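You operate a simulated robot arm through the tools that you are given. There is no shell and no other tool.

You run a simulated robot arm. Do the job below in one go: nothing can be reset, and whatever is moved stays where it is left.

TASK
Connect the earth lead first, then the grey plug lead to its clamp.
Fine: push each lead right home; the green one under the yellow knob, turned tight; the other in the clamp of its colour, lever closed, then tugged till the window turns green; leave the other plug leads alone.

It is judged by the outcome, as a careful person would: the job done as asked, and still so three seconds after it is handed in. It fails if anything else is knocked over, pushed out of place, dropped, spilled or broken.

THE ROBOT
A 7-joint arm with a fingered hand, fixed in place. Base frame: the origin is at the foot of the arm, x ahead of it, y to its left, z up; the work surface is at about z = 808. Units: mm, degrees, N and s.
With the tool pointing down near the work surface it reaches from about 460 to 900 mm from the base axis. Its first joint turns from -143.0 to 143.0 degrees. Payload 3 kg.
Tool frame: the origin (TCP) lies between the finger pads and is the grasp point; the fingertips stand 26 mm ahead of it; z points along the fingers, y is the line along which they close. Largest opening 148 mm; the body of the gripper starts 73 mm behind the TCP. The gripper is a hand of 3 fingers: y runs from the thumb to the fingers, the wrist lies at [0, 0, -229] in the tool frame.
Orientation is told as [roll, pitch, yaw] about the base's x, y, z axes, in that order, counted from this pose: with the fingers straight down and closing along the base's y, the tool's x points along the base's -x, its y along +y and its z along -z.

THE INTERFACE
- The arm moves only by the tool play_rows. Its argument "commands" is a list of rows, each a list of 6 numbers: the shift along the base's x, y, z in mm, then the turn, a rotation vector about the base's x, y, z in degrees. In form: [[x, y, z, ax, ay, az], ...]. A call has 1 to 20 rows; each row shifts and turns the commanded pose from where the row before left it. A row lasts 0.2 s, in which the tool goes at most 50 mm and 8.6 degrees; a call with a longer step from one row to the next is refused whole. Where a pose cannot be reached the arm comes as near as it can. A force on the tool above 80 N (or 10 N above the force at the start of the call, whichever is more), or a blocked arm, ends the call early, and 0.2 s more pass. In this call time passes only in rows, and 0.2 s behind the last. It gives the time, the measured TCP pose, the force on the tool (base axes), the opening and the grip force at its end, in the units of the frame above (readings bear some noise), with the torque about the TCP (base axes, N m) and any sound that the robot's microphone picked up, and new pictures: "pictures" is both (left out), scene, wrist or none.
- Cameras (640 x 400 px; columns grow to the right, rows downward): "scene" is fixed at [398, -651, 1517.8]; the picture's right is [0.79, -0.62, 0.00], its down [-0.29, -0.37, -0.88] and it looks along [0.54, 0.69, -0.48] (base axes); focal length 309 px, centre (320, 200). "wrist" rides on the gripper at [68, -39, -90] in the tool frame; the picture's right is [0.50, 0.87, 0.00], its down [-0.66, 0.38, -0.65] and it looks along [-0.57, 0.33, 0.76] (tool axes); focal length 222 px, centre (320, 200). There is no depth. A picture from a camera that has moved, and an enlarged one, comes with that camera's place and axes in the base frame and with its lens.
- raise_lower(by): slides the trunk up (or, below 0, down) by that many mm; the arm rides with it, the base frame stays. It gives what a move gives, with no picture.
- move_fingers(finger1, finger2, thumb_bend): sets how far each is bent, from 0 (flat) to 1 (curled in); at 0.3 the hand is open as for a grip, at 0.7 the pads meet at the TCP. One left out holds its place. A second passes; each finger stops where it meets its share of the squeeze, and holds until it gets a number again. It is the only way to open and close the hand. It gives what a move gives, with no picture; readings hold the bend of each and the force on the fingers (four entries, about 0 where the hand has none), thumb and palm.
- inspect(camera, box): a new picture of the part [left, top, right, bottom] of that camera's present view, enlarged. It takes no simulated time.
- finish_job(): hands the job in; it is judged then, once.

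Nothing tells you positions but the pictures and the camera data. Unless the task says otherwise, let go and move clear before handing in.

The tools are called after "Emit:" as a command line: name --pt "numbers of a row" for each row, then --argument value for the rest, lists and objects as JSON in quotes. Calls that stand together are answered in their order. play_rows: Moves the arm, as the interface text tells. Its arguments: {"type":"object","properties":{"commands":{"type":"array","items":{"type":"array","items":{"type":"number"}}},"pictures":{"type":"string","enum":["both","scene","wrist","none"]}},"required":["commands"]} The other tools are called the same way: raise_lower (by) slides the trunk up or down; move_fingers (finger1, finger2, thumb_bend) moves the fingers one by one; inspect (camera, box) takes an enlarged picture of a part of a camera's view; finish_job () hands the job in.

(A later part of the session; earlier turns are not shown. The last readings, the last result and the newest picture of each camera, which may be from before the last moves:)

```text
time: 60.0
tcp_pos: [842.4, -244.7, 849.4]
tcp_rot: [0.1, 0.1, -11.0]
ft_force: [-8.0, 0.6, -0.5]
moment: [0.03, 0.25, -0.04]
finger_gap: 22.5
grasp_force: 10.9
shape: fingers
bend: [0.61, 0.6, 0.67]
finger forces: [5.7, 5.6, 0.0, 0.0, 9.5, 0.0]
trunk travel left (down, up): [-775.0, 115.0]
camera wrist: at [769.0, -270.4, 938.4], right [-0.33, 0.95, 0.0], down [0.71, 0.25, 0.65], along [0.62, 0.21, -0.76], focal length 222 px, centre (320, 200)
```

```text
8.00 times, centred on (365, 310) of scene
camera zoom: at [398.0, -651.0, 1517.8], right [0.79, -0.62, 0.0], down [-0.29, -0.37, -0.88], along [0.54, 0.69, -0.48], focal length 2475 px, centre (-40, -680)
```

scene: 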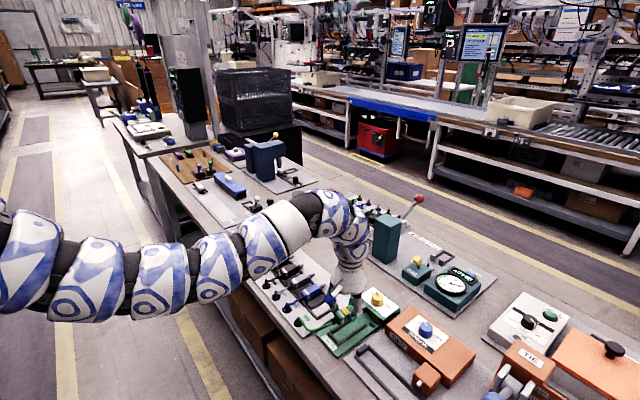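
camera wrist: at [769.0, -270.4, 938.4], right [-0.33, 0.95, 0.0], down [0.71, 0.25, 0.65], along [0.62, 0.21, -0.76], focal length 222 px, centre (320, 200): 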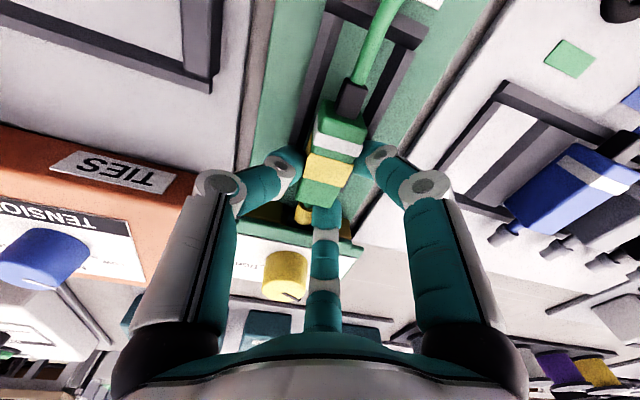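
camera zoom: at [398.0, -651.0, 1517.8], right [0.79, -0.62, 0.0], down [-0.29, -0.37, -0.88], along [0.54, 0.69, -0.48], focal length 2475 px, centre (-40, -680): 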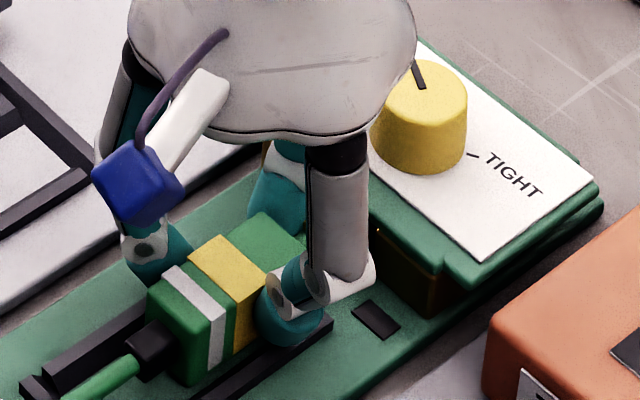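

Finger 2 has reached the block's front edge, so this grip can go no further (a push from behind will do the rest). I'll back off slightly, open the thumb and finger 1, and lift straight up.

Emit:
play_rows --pt "-2 0 0 0 0 0" --pt "0 0 0 0 0 0" --pictures "none"

Emit:
move_fingers --finger1 0.52 --finger2 0.57 --thumb_bend 0.52

Emit:
inspect --camera "wrist" --box '[220, 100, 420, 260]'

```text
time: 60.5
tcp_pos: [842.4, -246.8, 849.4]
tcp_rot: [0.1, -0.1, -10.9]
ft_force: [-3.2, 0.0, -1.8]
moment: [0.02, 0.12, 0.03]
finger_gap: 22.5
grasp_force: 10.8
shape: fingers
bend: [0.61, 0.6, 0.67]
finger forces: [5.5, 6.5, 0.0, 0.1, 9.7, 0.0]
trunk travel left (down, up): [-775.0, 115.0]
```

```text
time: 61.5
tcp_pos: [842.5, -245.2, 847.9]
tcp_rot: [0.1, 0.0, -11.0]
ft_force: [0.8, 0.6, 0.3]
moment: [0.03, -0.03, 0.01]
finger_gap: 54.8
grasp_force: 0.4
shape: fingers
bend: [0.52, 0.56, 0.52]
finger forces: [0.0, 0.7, 0.1, 0.1, 0.0, 0.0]
trunk travel left (down, up): [-775.0, 115.0]
```

```text
2.50 times, centred on (320, 180) of wrist
camera zoom: at [768.2, -270.7, 938.6], right [-0.33, 0.95, 0.0], down [0.71, 0.25, 0.65], along [0.62, 0.21, -0.76], focal length 555 px, centre (320, 250)
```

zoom: 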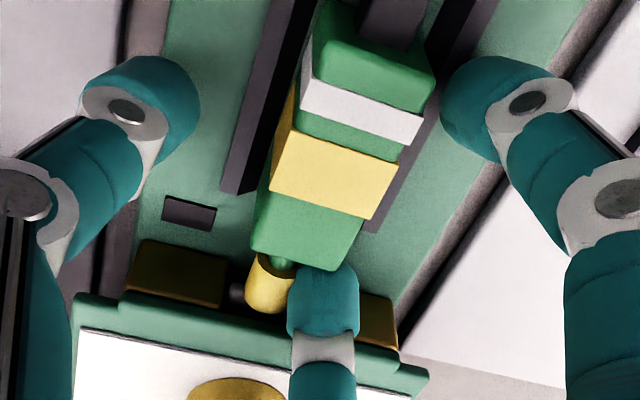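

Released cleanly with the plug between the rails. Lifting up to look.

Emit:
play_rows --pt "-1 0 5 0 0 0" --pt "-2 0 10 0 0 0" --pt "-5 0 20 0 0 0" --pt "-10 0 25 0 0 0" --pt "-15 0 20 0 0 0" --pt "0 0 0 0 0 0"

Emit:
inspect --camera "wrist" --box '[200, 80, 440, 250]'

Emit:
inspect --camera "scene" --box '[330, 285, 400, 335]'

```text
time: 63.0
tcp_pos: [807.1, -243.2, 929.5]
tcp_rot: [0.1, 0.1, -11.0]
ft_force: [1.6, -0.1, -0.2]
moment: [0.01, 0.02, 0.01]
finger_gap: 54.7
grasp_force: 0.2
shape: fingers
bend: [0.52, 0.56, 0.52]
finger forces: [0.0, 0.0, 0.0, 0.0, 0.0, 0.0]
trunk travel left (down, up): [-775.0, 115.0]
camera wrist: at [734.4, -269.1, 1018.8], right [-0.33, 0.95, 0.0], down [0.71, 0.25, 0.66], along [0.62, 0.21, -0.76], focal length 222 px, centre (320, 200)
```

scene: 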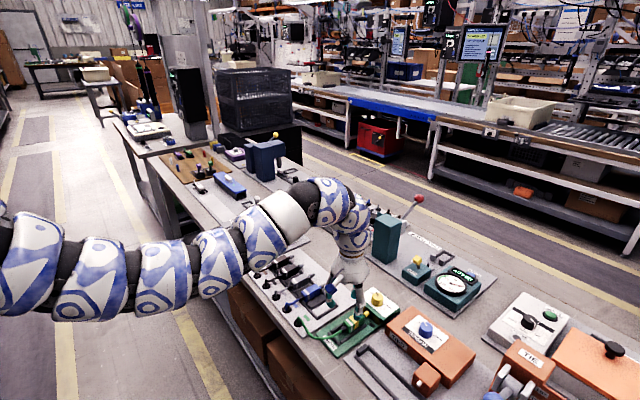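
wrist: 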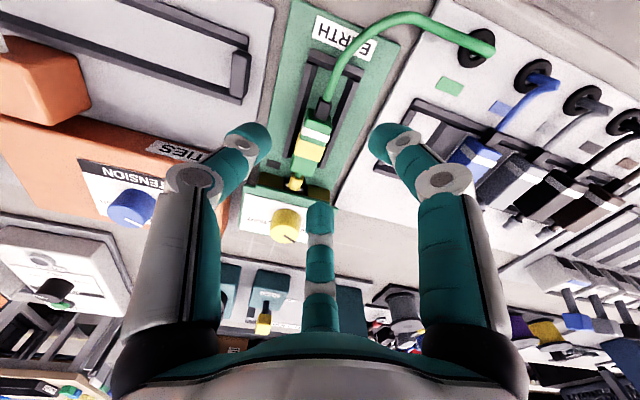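

```text
2.35 times, centred on (320, 165) of wrist
camera zoom: at [734.4, -269.1, 1018.8], right [-0.33, 0.95, 0.0], down [0.71, 0.25, 0.66], along [0.62, 0.21, -0.76], focal length 523 px, centre (320, 282)
```

zoom: 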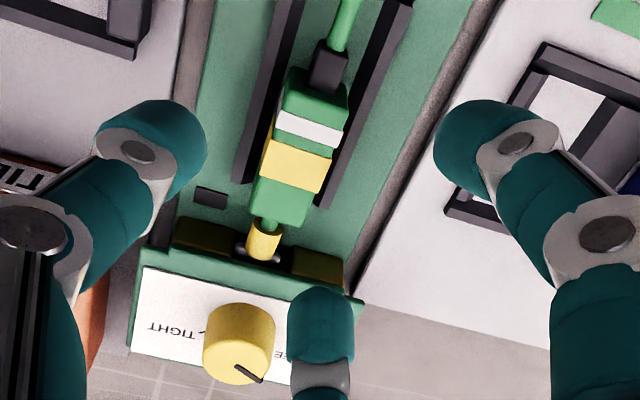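

```text
8.00 times, centred on (365, 310) of scene
camera zoom: at [398.0, -651.0, 1517.8], right [0.79, -0.62, 0.0], down [-0.29, -0.37, -0.88], along [0.54, 0.69, -0.48], focal length 2475 px, centre (-40, -680)
```

zoom: 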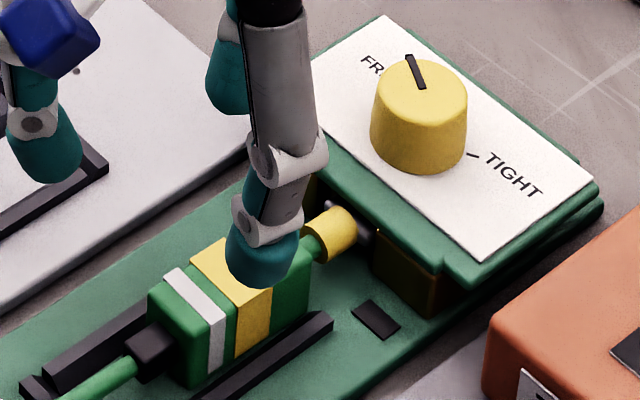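

The earth plug sits straight in the bed with its fork at the slot; about 30 mm remain. I'll push it from behind with two digits straddling its cable relief: turn to yaw 30°, finger 1 flat out of the way, thumb and finger 2 partly closed.

Emit:
play_rows --pt "-7 -1 0 0 0 8.2" --pt "-7 -1 0 0 0 8.2" --pt "-7 0 0 0 0 8.2" --pt "-7 0 0 0 0 8.2" --pt "-7 0 0 0 0 8.2" --pt "0 0 0 0 0 0" --pictures "none"

Emit:
move_fingers --finger1 0.0 --finger2 0.63 --thumb_bend 0.63

Emit:
inspect --camera "wrist" --box '[160, 30, 480, 230]'

Emit:
inspect --camera "scene" --box '[300, 270, 400, 340]'

```text
time: 64.3
tcp_pos: [773.1, -246.8, 929.8]
tcp_rot: [0.0, 0.1, 30.1]
ft_force: [0.6, 0.3, 0.2]
moment: [-0.01, 0.0, 0.05]
finger_gap: 55.2
grasp_force: 0.1
shape: fingers
bend: [0.52, 0.56, 0.52]
finger forces: [0.0, 0.1, 0.0, 0.0, 0.0, 0.0]
trunk travel left (down, up): [-775.0, 115.0]
```

```text
time: 65.3
tcp_pos: [773.1, -246.3, 928.9]
tcp_rot: [0.1, 0.1, 29.9]
ft_force: [0.5, -0.2, 0.9]
moment: [-0.01, 0.01, -0.01]
finger_gap: 111.2
grasp_force: 0.1
shape: fingers
bend: [0.0, 0.63, 0.63]
finger forces: [0.0, 0.1, 0.0, 0.1, 0.0, 0.0]
trunk travel left (down, up): [-775.0, 115.0]
```

```text
2.00 times, centred on (320, 130) of wrist
camera zoom: at [734.6, -313.9, 1019.0], right [-0.87, 0.5, 0.0], down [0.38, 0.65, 0.65], along [0.33, 0.57, -0.76], focal length 444 px, centre (320, 340)
```

zoom: 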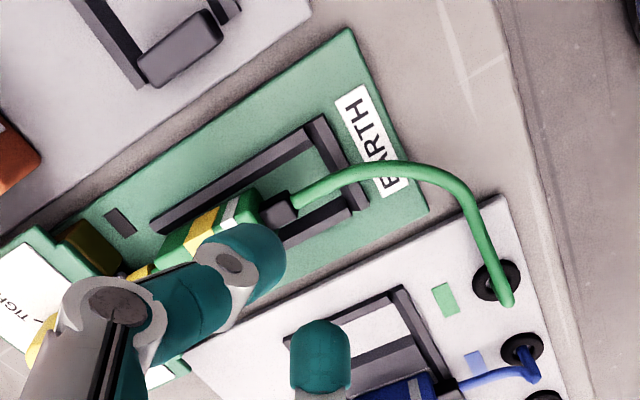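

```text
5.71 times, centred on (350, 305) of scene
camera zoom: at [398.0, -651.0, 1517.8], right [0.79, -0.62, 0.0], down [-0.29, -0.37, -0.88], along [0.54, 0.69, -0.48], focal length 1768 px, centre (149, -400)
```

zoom: 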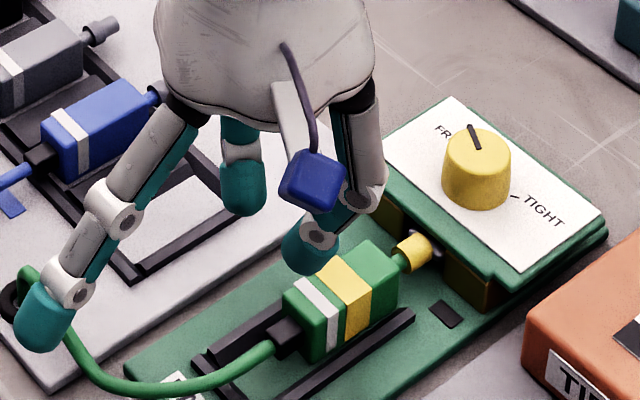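

Digits need to be a little closer together. I'll close to 0.66 and come down behind the plug, straddling the cable relief.

Emit:
move_fingers --finger2 0.66 --thumb_bend 0.66

Emit:
play_rows --pt "0 0 -20 0 0 0" --pt "0 0 -20 0 0 0" --pt "0 0 -15 0 0 0" --pt "0 0 -8 0 0 0" --pt "0 0 0 0 0 0" --pictures "wrist"

Emit:
inspect --camera "wrist" --box '[220, 80, 420, 240]'

Emit:
inspect --camera "scene" --box '[310, 285, 390, 345]'

```text
time: 66.3
tcp_pos: [773.1, -246.0, 930.0]
tcp_rot: [0.2, 0.0, 29.9]
ft_force: [-0.6, 0.3, -0.7]
moment: [-0.01, 0.02, 0.01]
finger_gap: 107.9
grasp_force: 0.0
shape: fingers
bend: [0.0, 0.66, 0.66]
finger forces: [0.0, 0.0, 0.0, 0.0, 0.0, 0.0]
trunk travel left (down, up): [-775.0, 115.0]
```

```text
time: 67.5
tcp_pos: [772.7, -248.0, 865.4]
tcp_rot: [0.1, 0.0, 30.0]
ft_force: [-0.7, 0.7, -0.4]
moment: [-0.02, 0.01, 0.01]
finger_gap: 107.9
grasp_force: 0.1
shape: fingers
bend: [0.0, 0.66, 0.66]
finger forces: [0.0, 0.0, 0.0, 0.0, 0.0, 0.0]
trunk travel left (down, up): [-775.0, 115.0]
camera wrist: at [734.9, -314.4, 955.2], right [-0.87, 0.5, 0.0], down [0.38, 0.65, 0.65], along [0.33, 0.57, -0.76], focal length 222 px, centre (320, 200)
```

wrist: 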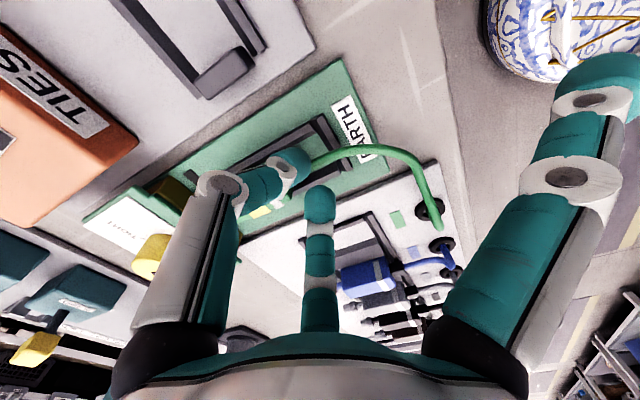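

```text
2.50 times, centred on (320, 160) of wrist
camera zoom: at [734.9, -314.4, 955.2], right [-0.87, 0.5, 0.0], down [0.38, 0.65, 0.65], along [0.33, 0.57, -0.76], focal length 555 px, centre (320, 300)
```

zoom: 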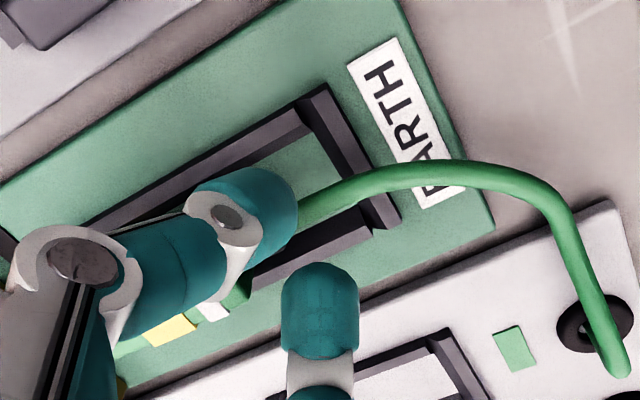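

```text
6.67 times, centred on (350, 315) of scene
camera zoom: at [398.0, -651.0, 1517.8], right [0.79, -0.62, 0.0], down [-0.29, -0.37, -0.88], along [0.54, 0.69, -0.48], focal length 2063 px, centre (120, -567)
```

zoom: 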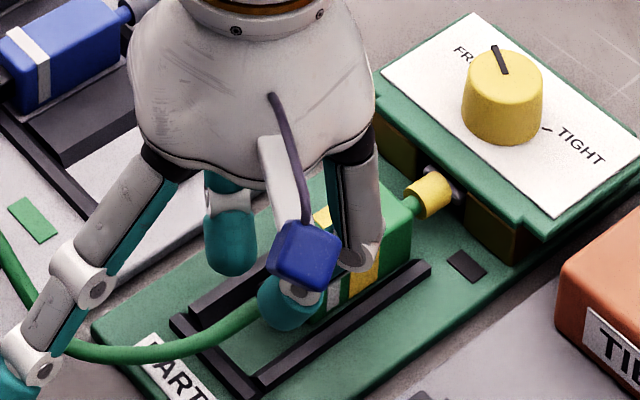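

Spacing is right (tips at ±15 mm). I'll centre by +1 mm and lower, checking forces.

Emit:
play_rows --pt "0 1.2 -5 0 0 0" --pt "0 0 -6 0 0 0" --pt "0 0 -5 0 0 0" --pt "0 0 0 0 0 0" --pictures "wrist"

Emit:
inspect --camera "wrist" --box '[220, 80, 420, 240]'

Emit:
inspect --camera "scene" --box '[310, 285, 390, 345]'

```text
time: 68.5
tcp_pos: [774.7, -245.9, 849.8]
tcp_rot: [0.0, -0.1, 30.0]
ft_force: [0.2, -0.8, 0.3]
moment: [-0.02, -0.03, 0.01]
finger_gap: 107.8
grasp_force: 0.1
shape: fingers
bend: [0.0, 0.66, 0.66]
finger forces: [0.0, 0.1, 0.1, 0.0, 0.0, 0.0]
trunk travel left (down, up): [-775.0, 115.0]
camera wrist: at [735.3, -313.6, 939.6], right [-0.87, 0.5, 0.0], down [0.38, 0.65, 0.65], along [0.33, 0.57, -0.76], focal length 222 px, centre (320, 200)
```

wrist: 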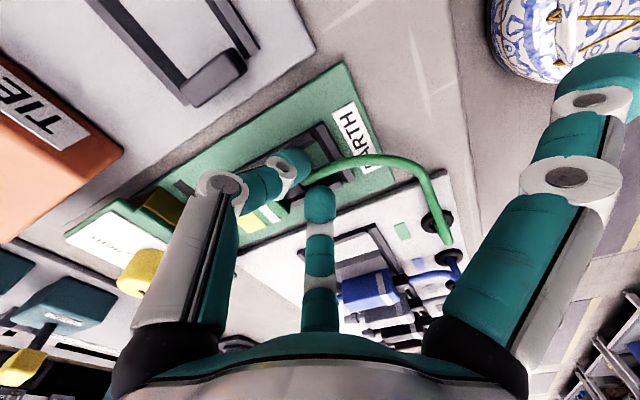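

```text
2.50 times, centred on (320, 160) of wrist
camera zoom: at [735.3, -313.6, 939.6], right [-0.87, 0.5, 0.0], down [0.38, 0.65, 0.65], along [0.33, 0.57, -0.76], focal length 555 px, centre (320, 300)
```

zoom: 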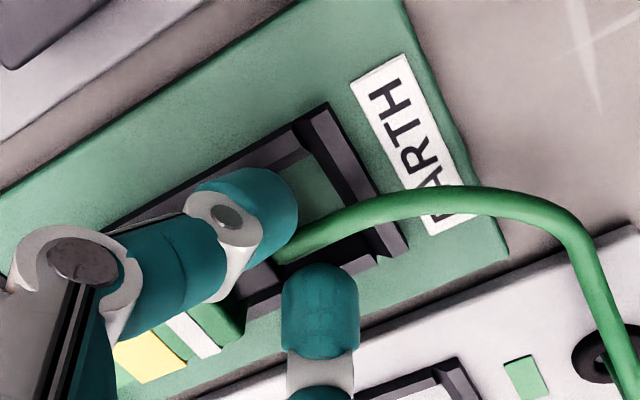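

```text
6.67 times, centred on (350, 315) of scene
camera zoom: at [398.0, -651.0, 1517.8], right [0.79, -0.62, 0.0], down [-0.29, -0.37, -0.88], along [0.54, 0.69, -0.48], focal length 2063 px, centre (120, -567)
```

zoom: 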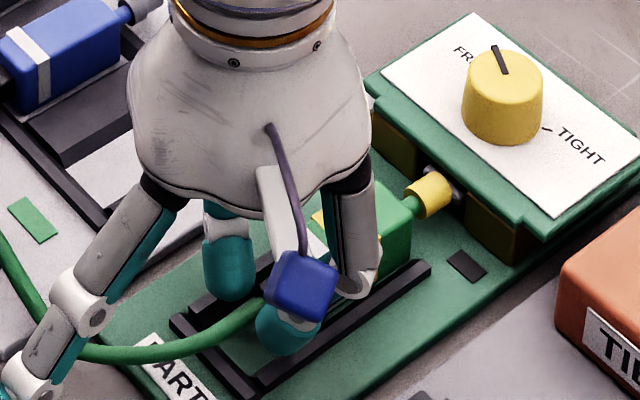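

Cable is straddled. Pushing forward in steps.

Emit:
play_rows --pt "4 0 0 0 0 0" --pt "4 0 0 0 0 0" --pt "4 0 0 0 0 0" --pt "0 0 0 0 0 0" --pictures "none"

Emit:
play_rows --pt "4 0 0 0 0 0" --pt "4 0 0 0 0 0" --pt "0 0 0 0 0 0" --pictures "wrist"

Emit:
inspect --camera "wrist" --box '[220, 80, 420, 240]'

Emit:
inspect --camera "scene" --box '[320, 280, 400, 340]'

```text
time: 69.5
tcp_pos: [786.5, -246.5, 848.7]
tcp_rot: [0.0, 0.0, 30.0]
ft_force: [0.7, -0.1, -0.4]
moment: [-0.03, 0.05, 0.02]
finger_gap: 108.0
grasp_force: 0.1
shape: fingers
bend: [0.0, 0.66, 0.66]
finger forces: [0.0, 0.0, 0.0, 0.0, 0.0, 0.1]
trunk travel left (down, up): [-775.0, 115.0]
```

```text
time: 70.3
tcp_pos: [791.5, -247.0, 850.7]
tcp_rot: [0.1, -0.1, 30.0]
ft_force: [-15.4, -2.1, -0.2]
moment: [-0.04, 0.26, -0.12]
finger_gap: 105.7
grasp_force: 8.0
shape: fingers
bend: [0.0, 0.66, 0.67]
finger forces: [0.0, 2.9, 0.0, 0.1, 14.0, 0.0]
trunk travel left (down, up): [-775.0, 115.0]
camera wrist: at [753.4, -314.1, 939.4], right [-0.87, 0.5, 0.0], down [0.38, 0.65, 0.65], along [0.33, 0.57, -0.76], focal length 222 px, centre (320, 200)
```

wrist: 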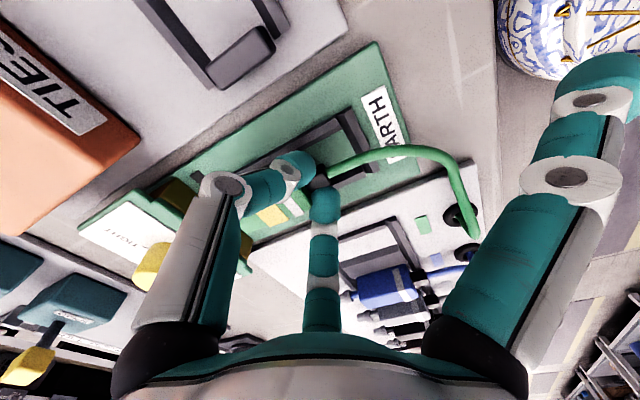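

```text
2.50 times, centred on (320, 160) of wrist
camera zoom: at [753.4, -314.1, 939.4], right [-0.87, 0.5, 0.0], down [0.38, 0.65, 0.65], along [0.33, 0.57, -0.76], focal length 555 px, centre (320, 300)
```

zoom: 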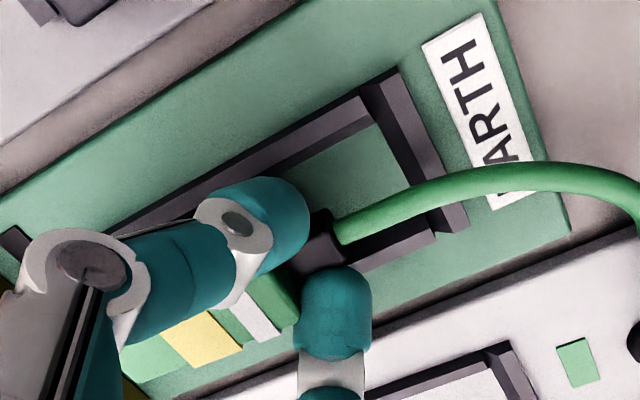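

```text
6.67 times, centred on (360, 310) of scene
camera zoom: at [398.0, -651.0, 1517.8], right [0.79, -0.62, 0.0], down [-0.29, -0.37, -0.88], along [0.54, 0.69, -0.48], focal length 2063 px, centre (53, -533)
```

zoom: 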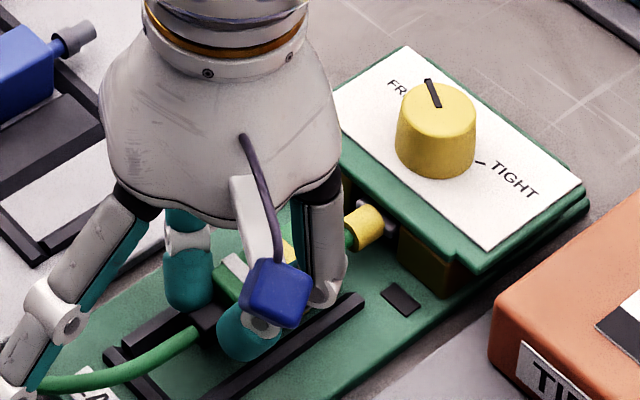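

There is resistance at ~15 N and the plug hardly moved. I'll look into the opening to see what the fork meets.

Emit:
inspect --camera "scene" --box '[345, 290, 385, 320]'

Emit:
inspect --camera "wrist" --box '[200, 130, 330, 240]'

```text
13.33 times, centred on (365, 305) of scene
camera zoom: at [398.0, -651.0, 1517.8], right [0.79, -0.62, 0.0], down [-0.29, -0.37, -0.88], along [0.54, 0.69, -0.48], focal length 4125 px, centre (-280, -1200)
```

zoom: 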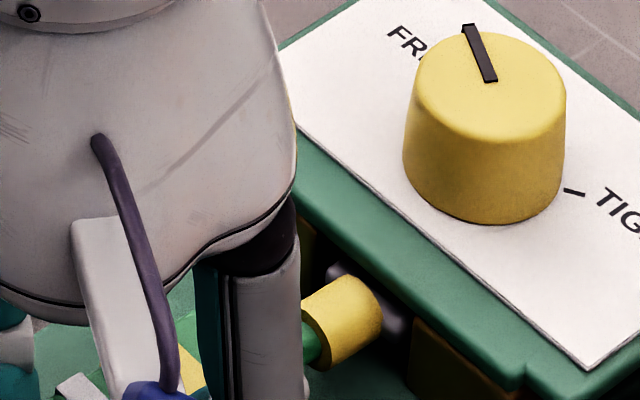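

```text
3.64 times, centred on (265, 185) of wrist
camera zoom: at [753.4, -314.1, 939.4], right [-0.87, 0.5, 0.0], down [0.38, 0.65, 0.65], along [0.33, 0.57, -0.76], focal length 808 px, centre (520, 254)
```

zoom: 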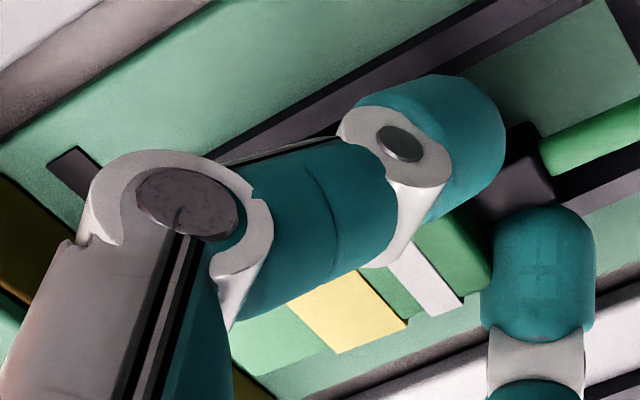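

I'll back off and look at the plug again from above to see whether it is skewed or blocked.

Emit:
play_rows --pt "-5 0 0 0 0 0" --pt "-8 0 0 0 0 0" --pt "-4 0 15 0 0 0" --pt "0 0 25 0 0 0" --pt "0 0 30 0 0 0" --pt "0 0 0 0 0 -8" --pt "0 0 0 0 0 -8" --pt "0 0 0 0 0 -8" --pt "0 0 0 0 0 -6" --pt "0 0 0 0 0 0" --pictures "wrist"

Emit:
inspect --camera "wrist" --box '[200, 60, 400, 220]'

Emit:
inspect --camera "scene" --box '[330, 280, 400, 335]'

```text
time: 72.5
tcp_pos: [776.0, -245.4, 919.2]
tcp_rot: [0.0, -0.1, -0.2]
ft_force: [0.9, 0.1, 0.3]
moment: [0.03, -0.04, -0.05]
finger_gap: 107.8
grasp_force: 0.0
shape: fingers
bend: [0.0, 0.66, 0.66]
finger forces: [0.0, 0.1, 0.0, 0.0, 0.0, 0.1]
trunk travel left (down, up): [-775.0, 115.0]
camera wrist: at [708.9, -284.2, 1009.5], right [-0.5, 0.87, 0.0], down [0.66, 0.38, 0.65], along [0.57, 0.33, -0.76], focal length 222 px, centre (320, 200)
```

wrist: 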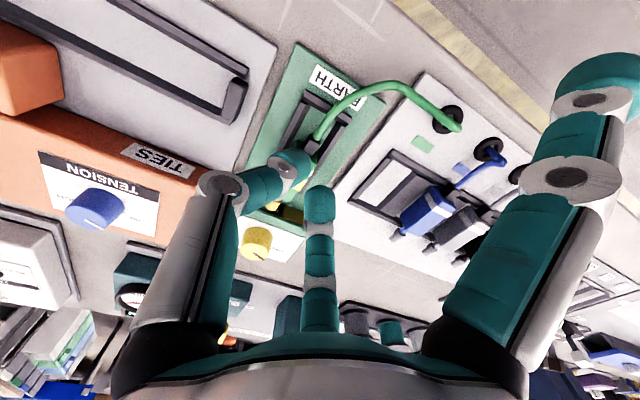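

```text
2.50 times, centred on (300, 140) of wrist
camera zoom: at [708.9, -284.2, 1009.5], right [-0.5, 0.87, 0.0], down [0.66, 0.38, 0.65], along [0.57, 0.33, -0.76], focal length 555 px, centre (370, 350)
```

zoom: 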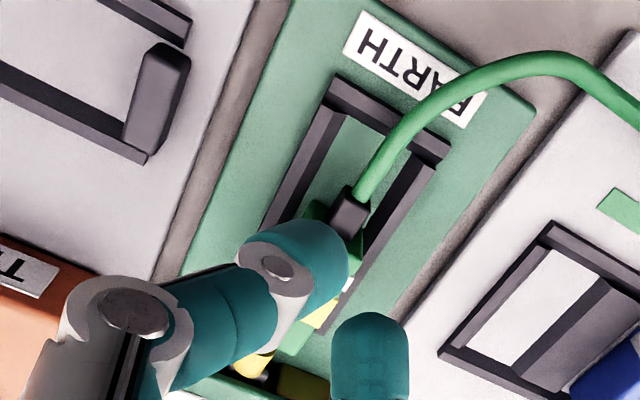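

```text
7.27 times, centred on (365, 308) of scene
camera zoom: at [398.0, -651.0, 1517.8], right [0.79, -0.62, 0.0], down [-0.29, -0.37, -0.88], along [0.54, 0.69, -0.48], focal length 2250 px, centre (-7, -582)
```

zoom: 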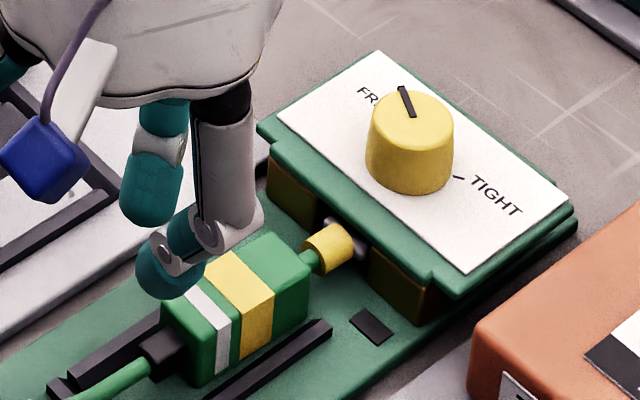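

Emit:
inspect --camera "scene" --box '[355, 298, 385, 320]'

Emit:
inspect --camera "scene" --box '[340, 300, 380, 330]'

```text
16.00 times, centred on (370, 309) of scene
camera zoom: at [398.0, -651.0, 1517.8], right [0.79, -0.62, 0.0], down [-0.29, -0.37, -0.88], along [0.54, 0.69, -0.48], focal length 4950 px, centre (-480, -1544)
```

zoom: 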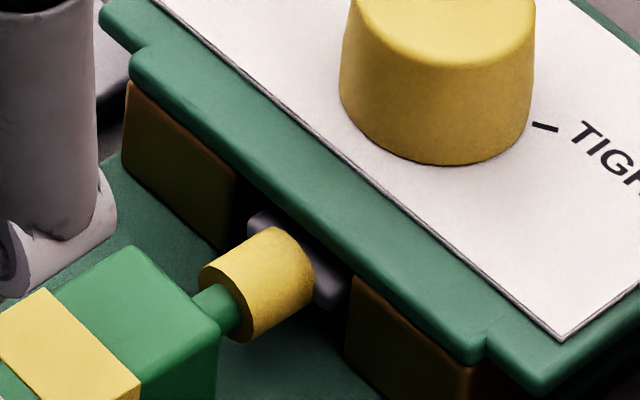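

```text
13.33 times, centred on (360, 315) of scene
camera zoom: at [398.0, -651.0, 1517.8], right [0.79, -0.62, 0.0], down [-0.29, -0.37, -0.88], along [0.54, 0.69, -0.48], focal length 4125 px, centre (-213, -1333)
```

zoom: 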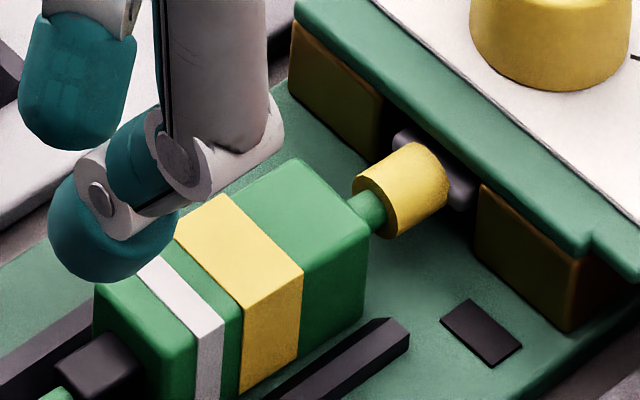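

The fork base is right at the opening and centred, so the one-sided push probably just jammed the plug between the rails. I'll instead grip the body sides lightly (thumb and finger 2, yaw 30°) and push with that centred hold.

Emit:
move_fingers --finger1 0.0 --finger2 0.58 --thumb_bend 0.58

Emit:
play_rows --pt "7 0 0 0 0 8" --pt "7 0 0 0 0 8" --pt "8 0 0 0 0 8" --pt "8 0 0 0 0 6" --pt "4 0 -15 0 0 0" --pt "0 0 -20 0 0 0" --pt "0 0 -10 0 0 0" --pt "0 0 0 0 0 0" --pictures "wrist"

Emit:
inspect --camera "wrist" --box '[220, 80, 420, 240]'

Emit:
inspect --camera "scene" --box '[330, 280, 400, 335]'

```text
time: 73.5
tcp_pos: [777.7, -245.6, 919.5]
tcp_rot: [0.1, 0.0, 0.0]
ft_force: [-0.7, -0.7, 0.4]
moment: [-0.02, -0.02, -0.01]
finger_gap: 118.6
grasp_force: 0.0
shape: fingers
bend: [0.0, 0.57, 0.57]
finger forces: [0.0, 0.1, 0.0, 0.1, 0.0, 0.1]
trunk travel left (down, up): [-775.0, 115.0]
```

```text
time: 75.3
tcp_pos: [809.9, -245.4, 874.9]
tcp_rot: [0.1, 0.1, 30.1]
ft_force: [0.0, 0.4, 0.4]
moment: [0.02, 0.02, -0.01]
finger_gap: 118.7
grasp_force: 0.1
shape: fingers
bend: [0.0, 0.57, 0.57]
finger forces: [0.1, 0.0, 0.0, 0.0, 0.0, 0.0]
trunk travel left (down, up): [-775.0, 115.0]
camera wrist: at [771.3, -312.5, 964.5], right [-0.87, 0.5, 0.0], down [0.38, 0.65, 0.65], along [0.33, 0.57, -0.76], focal length 222 px, centre (320, 200)
```

wrist: 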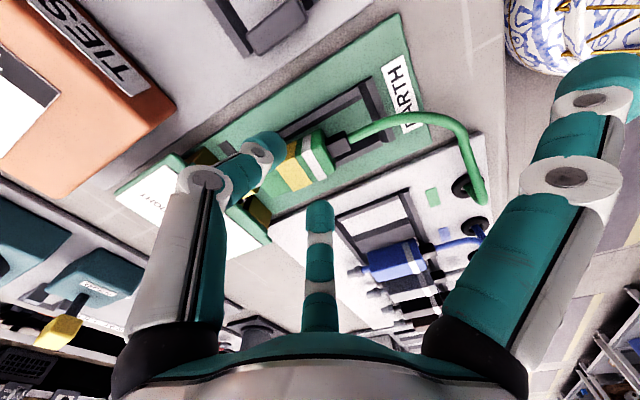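

```text
2.50 times, centred on (320, 160) of wrist
camera zoom: at [771.3, -312.5, 964.5], right [-0.87, 0.5, 0.0], down [0.38, 0.65, 0.65], along [0.33, 0.57, -0.76], focal length 555 px, centre (320, 300)
```

zoom: 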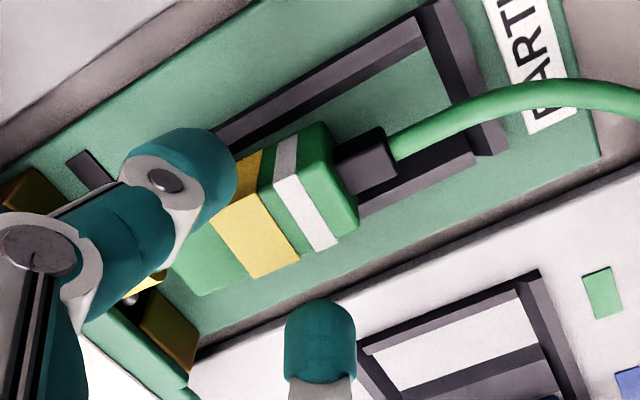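

```text
7.27 times, centred on (365, 308) of scene
camera zoom: at [398.0, -651.0, 1517.8], right [0.79, -0.62, 0.0], down [-0.29, -0.37, -0.88], along [0.54, 0.69, -0.48], focal length 2250 px, centre (-7, -582)
```

zoom: 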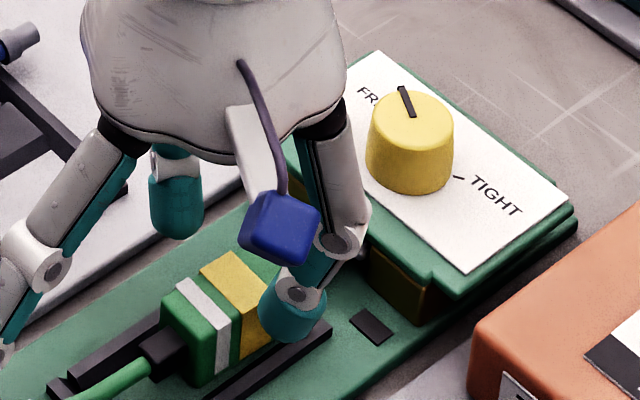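

Emit:
play_rows --pt "0 0 -10 0 0 0" --pt "0 0 -10 0 0 0" --pt "0 0 -5.5 0 0 0" --pt "0 0 0 0 0 0" --pictures "none"

Emit:
move_fingers --finger2 0.62 --thumb_bend 0.62

Emit:
move_fingers --finger2 0.68 --thumb_bend 0.68

Emit:
inspect --camera "wrist" --box '[220, 80, 420, 240]'

```text
time: 76.3
tcp_pos: [811.1, -245.2, 849.8]
tcp_rot: [0.1, 0.0, 30.0]
ft_force: [0.1, -0.1, -0.3]
moment: [0.02, 0.0, 0.02]
finger_gap: 118.9
grasp_force: 0.0
shape: fingers
bend: [0.0, 0.57, 0.57]
finger forces: [0.0, 0.0, 0.1, 0.0, 0.0, 0.0]
trunk travel left (down, up): [-775.0, 115.0]
```

```text
time: 77.3
tcp_pos: [809.9, -245.3, 851.3]
tcp_rot: [0.2, -0.1, 30.1]
ft_force: [-0.5, -0.2, 0.1]
moment: [0.01, 0.0, 0.01]
finger_gap: 112.9
grasp_force: 0.0
shape: fingers
bend: [0.0, 0.61, 0.62]
finger forces: [0.0, 0.1, 0.1, 0.0, 0.1, 0.0]
trunk travel left (down, up): [-775.0, 115.0]
```

```text
time: 78.3
tcp_pos: [811.6, -245.1, 850.4]
tcp_rot: [0.1, 0.0, 30.0]
ft_force: [-0.6, 0.0, 0.4]
moment: [-0.05, 0.03, -0.01]
finger_gap: 109.7
grasp_force: 5.3
shape: fingers
bend: [0.0, 0.62, 0.65]
finger forces: [0.1, 5.1, 0.0, 0.0, 5.4, 0.0]
trunk travel left (down, up): [-775.0, 115.0]
```

```text
2.50 times, centred on (320, 160) of wrist
camera zoom: at [771.5, -312.5, 939.5], right [-0.87, 0.5, 0.0], down [0.38, 0.65, 0.65], along [0.33, 0.57, -0.76], focal length 555 px, centre (320, 300)
```

zoom: 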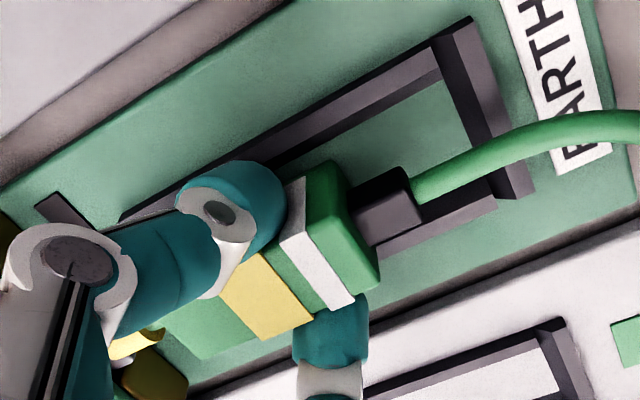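

Light balanced side grip (5 N each). I'll squeeze slightly more and push forward gently.

Emit:
move_fingers --finger2 0.71 --thumb_bend 0.71

Emit:
play_rows --pt "2 0 0 0 0 0" --pt "2 0 0 0 0 0" --pt "2 0 0 0 0 0" --pt "0 0 0 0 0 0" --pictures "wrist"

Emit:
inspect --camera "wrist" --box '[220, 80, 420, 240]'

Emit:
inspect --camera "scene" --box '[340, 285, 390, 325]'

```text
time: 79.3
tcp_pos: [811.4, -246.3, 849.3]
tcp_rot: [0.1, -0.1, 30.0]
ft_force: [0.0, -1.5, -0.3]
moment: [-0.07, -0.01, -0.04]
finger_gap: 108.6
grasp_force: 8.8
shape: fingers
bend: [0.0, 0.62, 0.67]
finger forces: [0.0, 8.0, 0.0, 0.1, 9.6, 0.1]
trunk travel left (down, up): [-775.0, 115.0]
```

```text
time: 80.3
tcp_pos: [814.7, -245.5, 848.3]
tcp_rot: [0.1, 0.0, 30.0]
ft_force: [-6.0, -5.2, 3.3]
moment: [-0.13, 0.07, -0.09]
finger_gap: 108.5
grasp_force: 11.2
shape: fingers
bend: [0.0, 0.63, 0.67]
finger forces: [0.1, 8.3, 0.0, 0.0, 13.0, 0.1]
trunk travel left (down, up): [-775.0, 115.0]
camera wrist: at [776.7, -312.9, 938.7], right [-0.87, 0.5, 0.0], down [0.38, 0.65, 0.65], along [0.33, 0.57, -0.76], focal length 222 px, centre (320, 200)
```

wrist: 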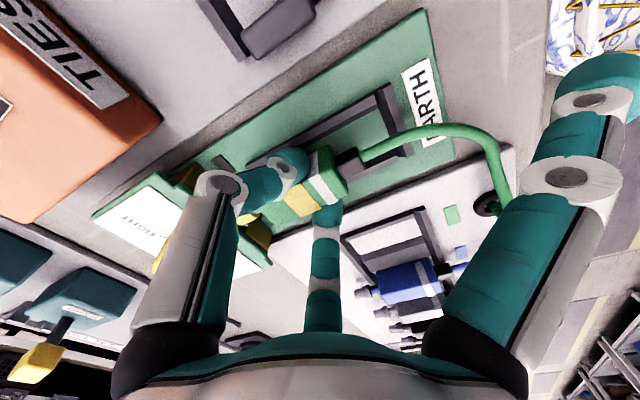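

```text
2.50 times, centred on (320, 160) of wrist
camera zoom: at [776.7, -312.9, 938.7], right [-0.87, 0.5, 0.0], down [0.38, 0.65, 0.65], along [0.33, 0.57, -0.76], focal length 555 px, centre (320, 300)
```

zoom: 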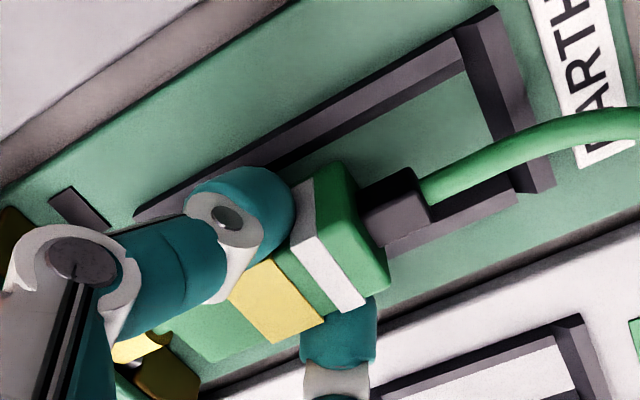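

```text
10.00 times, centred on (365, 305) of scene
camera zoom: at [398.0, -651.0, 1517.8], right [0.79, -0.62, 0.0], down [-0.29, -0.37, -0.88], along [0.54, 0.69, -0.48], focal length 3094 px, centre (-130, -850)
```

zoom: 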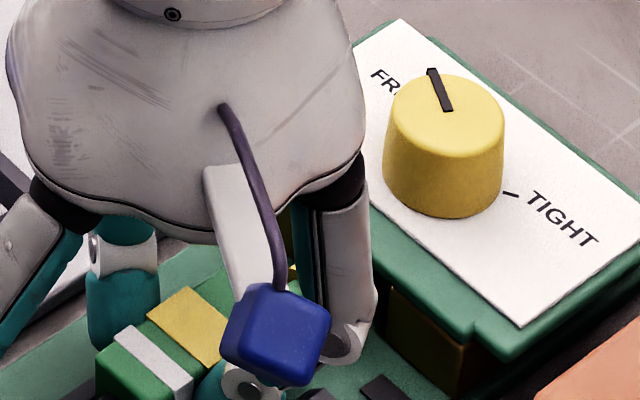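

The plug is rubbing along the far rail (it sits ~3 mm to +y of the hand centre). I'll shift -2.5 mm in y and push again.

Emit:
play_rows --pt "-1 -1.5 0.5 0 0 0" --pt "0 -1.5 0.5 0 0 0" --pt "0 0 0 0 0 0" --pictures "none"

Emit:
play_rows --pt "2 0 0 0 0 0" --pt "2 0 0 0 0 0" --pt "0 0 0 0 0 0" --pictures "wrist"

Emit:
inspect --camera "wrist" --box '[220, 80, 420, 240]'

```text
time: 81.2
tcp_pos: [815.5, -247.9, 850.3]
tcp_rot: [0.1, 0.0, 30.1]
ft_force: [-2.6, 0.2, 0.0]
moment: [0.01, 0.03, -0.07]
finger_gap: 108.1
grasp_force: 9.1
shape: fingers
bend: [0.0, 0.63, 0.67]
finger forces: [0.1, 9.1, 0.1, 0.1, 9.3, 0.0]
trunk travel left (down, up): [-775.0, 115.0]
```

```text
time: 82.0
tcp_pos: [817.6, -248.8, 850.3]
tcp_rot: [0.1, 0.0, 29.9]
ft_force: [-8.9, -0.4, -0.2]
moment: [0.04, 0.16, -0.03]
finger_gap: 106.9
grasp_force: 9.9
shape: fingers
bend: [0.0, 0.63, 0.68]
finger forces: [0.1, 9.5, 0.0, 0.1, 9.9, 0.1]
trunk travel left (down, up): [-775.0, 115.0]
camera wrist: at [779.8, -316.4, 939.8], right [-0.87, 0.5, 0.0], down [0.38, 0.65, 0.65], along [0.33, 0.57, -0.76], focal length 222 px, centre (320, 200)
```

wrist: 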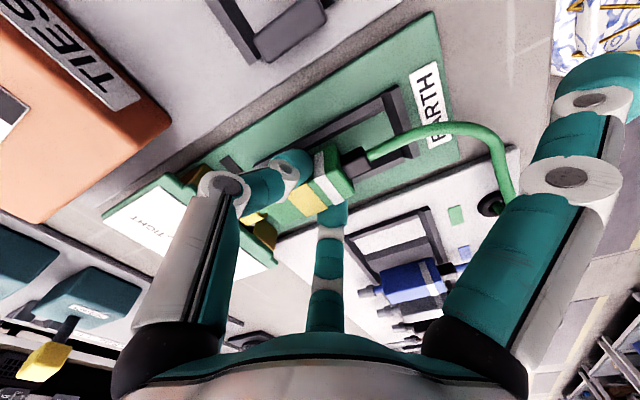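

```text
2.50 times, centred on (320, 160) of wrist
camera zoom: at [779.8, -316.4, 939.8], right [-0.87, 0.5, 0.0], down [0.38, 0.65, 0.65], along [0.33, 0.57, -0.76], focal length 555 px, centre (320, 300)
```

zoom: 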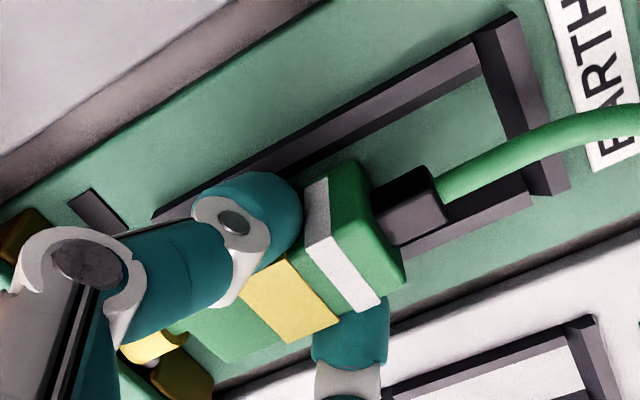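

The plug is centred now but blocked at the front by ~9 N with no sideways load, so something inside the slot stops the fork. I'll release, and use the wrist camera from low behind to look into the slot.

Emit:
move_fingers --finger2 0.55 --thumb_bend 0.55

Emit:
play_rows --pt "0 1 8 0 0 0" --pt "-2 1 15 0 0 0" --pt "-5 1 30 0 0 0" --pt "-10 0 25 0 0 -7.5" --pt "0 0 0 0 0 -7.5" --pt "0 0 0 0 0 -7.5" --pt "0 0 0 0 0 -7.5" --pt "0 0 0 0 0 -7.5" --pt "0 0 0 0 0 -7.5" --pt "0 0 0 0 0 -7.5" --pt "0 0 0 0 0 -7.5" --pt "0 0 0 0 0 0" --pictures "none"

Emit:
move_fingers --finger1 0.0 --finger2 0.0 --thumb_bend 0.0

Emit:
inspect --camera "wrist" --box '[200, 60, 440, 220]'

```text
time: 83.0
tcp_pos: [820.9, -247.9, 849.8]
tcp_rot: [-0.1, 0.0, 30.0]
ft_force: [-0.3, 0.9, 0.3]
moment: [-0.02, 0.0, -0.01]
finger_gap: 121.2
grasp_force: 0.1
shape: fingers
bend: [0.0, 0.55, 0.55]
finger forces: [0.0, 0.0, 0.0, 0.0, 0.1, 0.1]
trunk travel left (down, up): [-775.0, 115.0]
```

```text
time: 85.5
tcp_pos: [803.8, -245.5, 927.5]
tcp_rot: [0.0, 0.0, -30.1]
ft_force: [-0.3, -0.9, -0.9]
moment: [0.02, 0.0, -0.01]
finger_gap: 121.4
grasp_force: 0.1
shape: fingers
bend: [0.0, 0.55, 0.55]
finger forces: [0.1, 0.0, 0.0, 0.0, 0.0, 0.0]
trunk travel left (down, up): [-775.0, 115.0]
```

```text
time: 86.5
tcp_pos: [802.1, -246.2, 928.4]
tcp_rot: [0.1, -0.1, -30.0]
ft_force: [0.2, 0.0, -0.5]
moment: [-0.01, -0.03, -0.01]
finger_gap: 179.3
grasp_force: 0.1
shape: fingers
bend: [0.0, 0.0, 0.0]
finger forces: [0.0, 0.1, 0.0, 0.1, 0.1, 0.0]
trunk travel left (down, up): [-775.0, 115.0]
```

```text
2.50 times, centred on (320, 140) of wrist
camera zoom: at [724.8, -245.8, 1017.6], right [0.0, 1.0, 0.0], down [0.76, 0.0, 0.65], along [0.65, 0.0, -0.76], focal length 555 px, centre (320, 350)
```

zoom: 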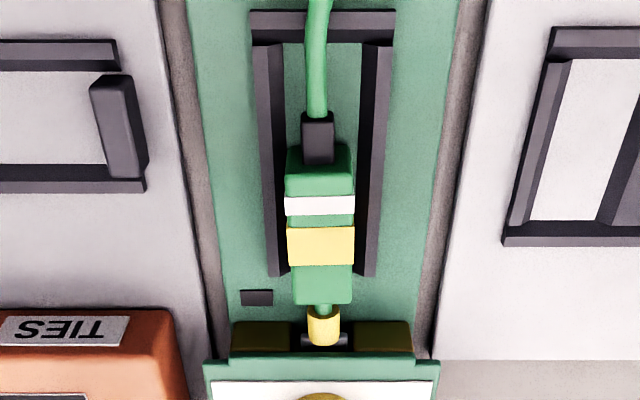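

This straight-on view shows the plug perfectly centred. I'll look at the knob end of the block in this same view.

Emit:
inspect --camera "wrist" --box '[260, 150, 380, 250]'

Emit:
inspect --camera "wrist" --box '[290, 160, 350, 210]'

```text
4.00 times, centred on (320, 200) of wrist
camera zoom: at [724.8, -245.8, 1017.6], right [0.0, 1.0, 0.0], down [0.76, 0.0, 0.65], along [0.65, 0.0, -0.76], focal length 888 px, centre (320, 200)
```

zoom: 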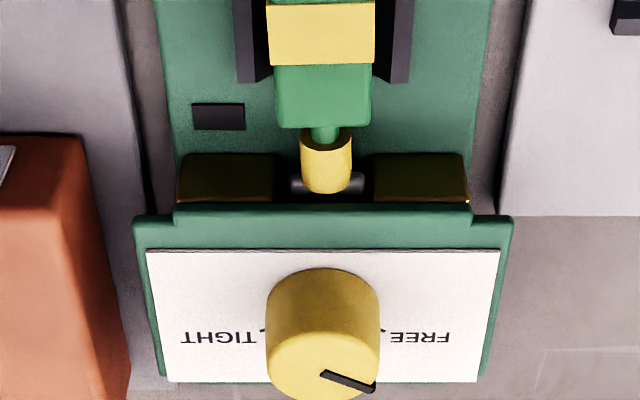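

```text
8.00 times, centred on (320, 185) of wrist
camera zoom: at [724.8, -245.8, 1017.6], right [0.0, 1.0, 0.0], down [0.76, 0.0, 0.65], along [0.65, 0.0, -0.76], focal length 1777 px, centre (320, 320)
```

zoom: 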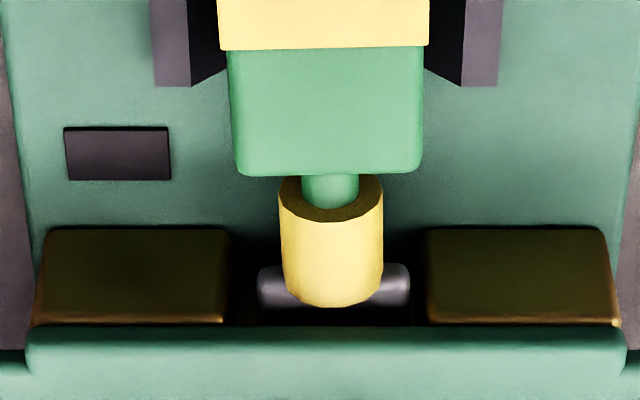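

The fork is about 1 mm to +y of the opening centre. I'll tilt the camera for a low look straight into the slot.

Emit:
play_rows --pt "-6 0 -10 0 -8 0" --pt "-6 0 -15 0 -8 0" --pt "-5 0 -15 0 -8 0" --pt "0 0 -14 0 0 0" --pt "0 0 0 0 0 0" --pictures "wrist"

Emit:
inspect --camera "wrist" --box '[280, 165, 360, 225]'

```text
time: 87.8
tcp_pos: [784.5, -246.9, 875.0]
tcp_rot: [12.7, -20.8, -32.3]
ft_force: [-0.3, -0.2, -1.7]
moment: [-0.02, 0.01, 0.0]
finger_gap: 179.2
grasp_force: 0.1
shape: fingers
bend: [0.0, 0.0, 0.0]
finger forces: [0.0, 0.0, 0.1, 0.1, 0.0, 0.0]
trunk travel left (down, up): [-775.0, 115.0]
camera wrist: at [676.8, -245.7, 924.9], right [0.0, 1.0, 0.0], down [0.42, 0.0, 0.91], along [0.91, 0.0, -0.42], focal length 222 px, centre (320, 200)
```

wrist: 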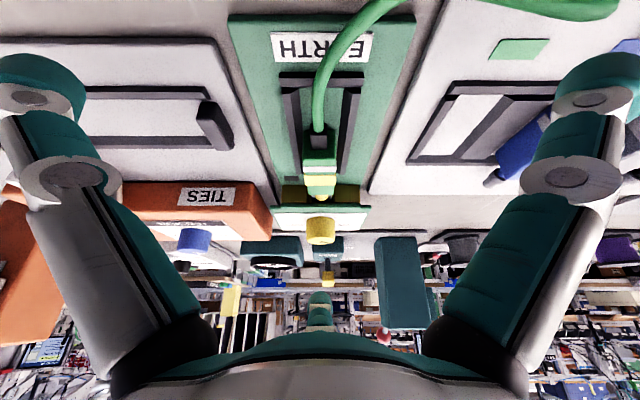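

```text
6.67 times, centred on (320, 195) of wrist
camera zoom: at [676.8, -245.7, 924.9], right [0.0, 1.0, 0.0], down [0.42, 0.0, 0.91], along [0.91, 0.0, -0.42], focal length 1481 px, centre (320, 233)
```

zoom: 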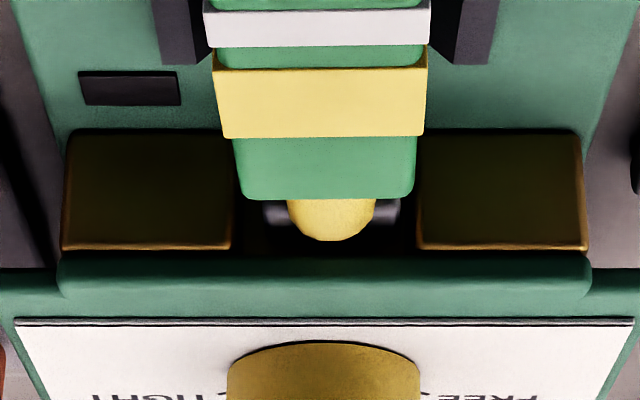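

Emit:
inspect --camera "wrist" --box '[305, 185, 340, 207]'

Emit:
inspect --camera "scene" --box '[360, 300, 380, 315]'

```text
16.00 times, centred on (322, 196) of wrist
camera zoom: at [676.8, -245.7, 924.9], right [0.0, 1.0, 0.0], down [0.42, 0.0, 0.91], along [0.91, 0.0, -0.42], focal length 3554 px, centre (280, 264)
```

zoom: 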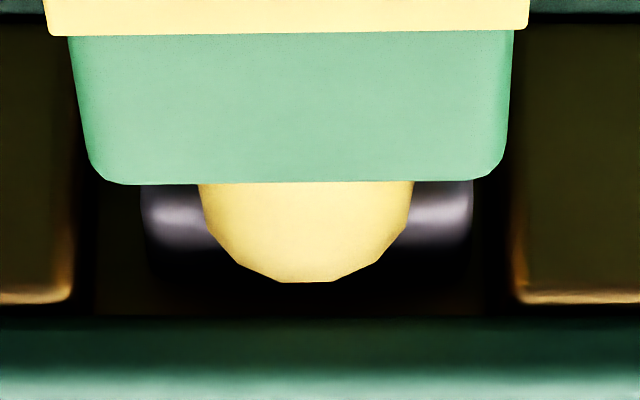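

```text
16.00 times, centred on (370, 308) of scene
camera zoom: at [398.0, -651.0, 1517.8], right [0.79, -0.62, 0.0], down [-0.29, -0.37, -0.88], along [0.54, 0.69, -0.48], focal length 4950 px, centre (-480, -1520)
```

zoom: 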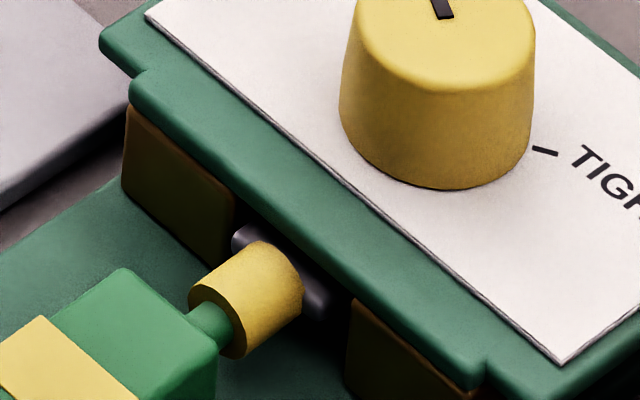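

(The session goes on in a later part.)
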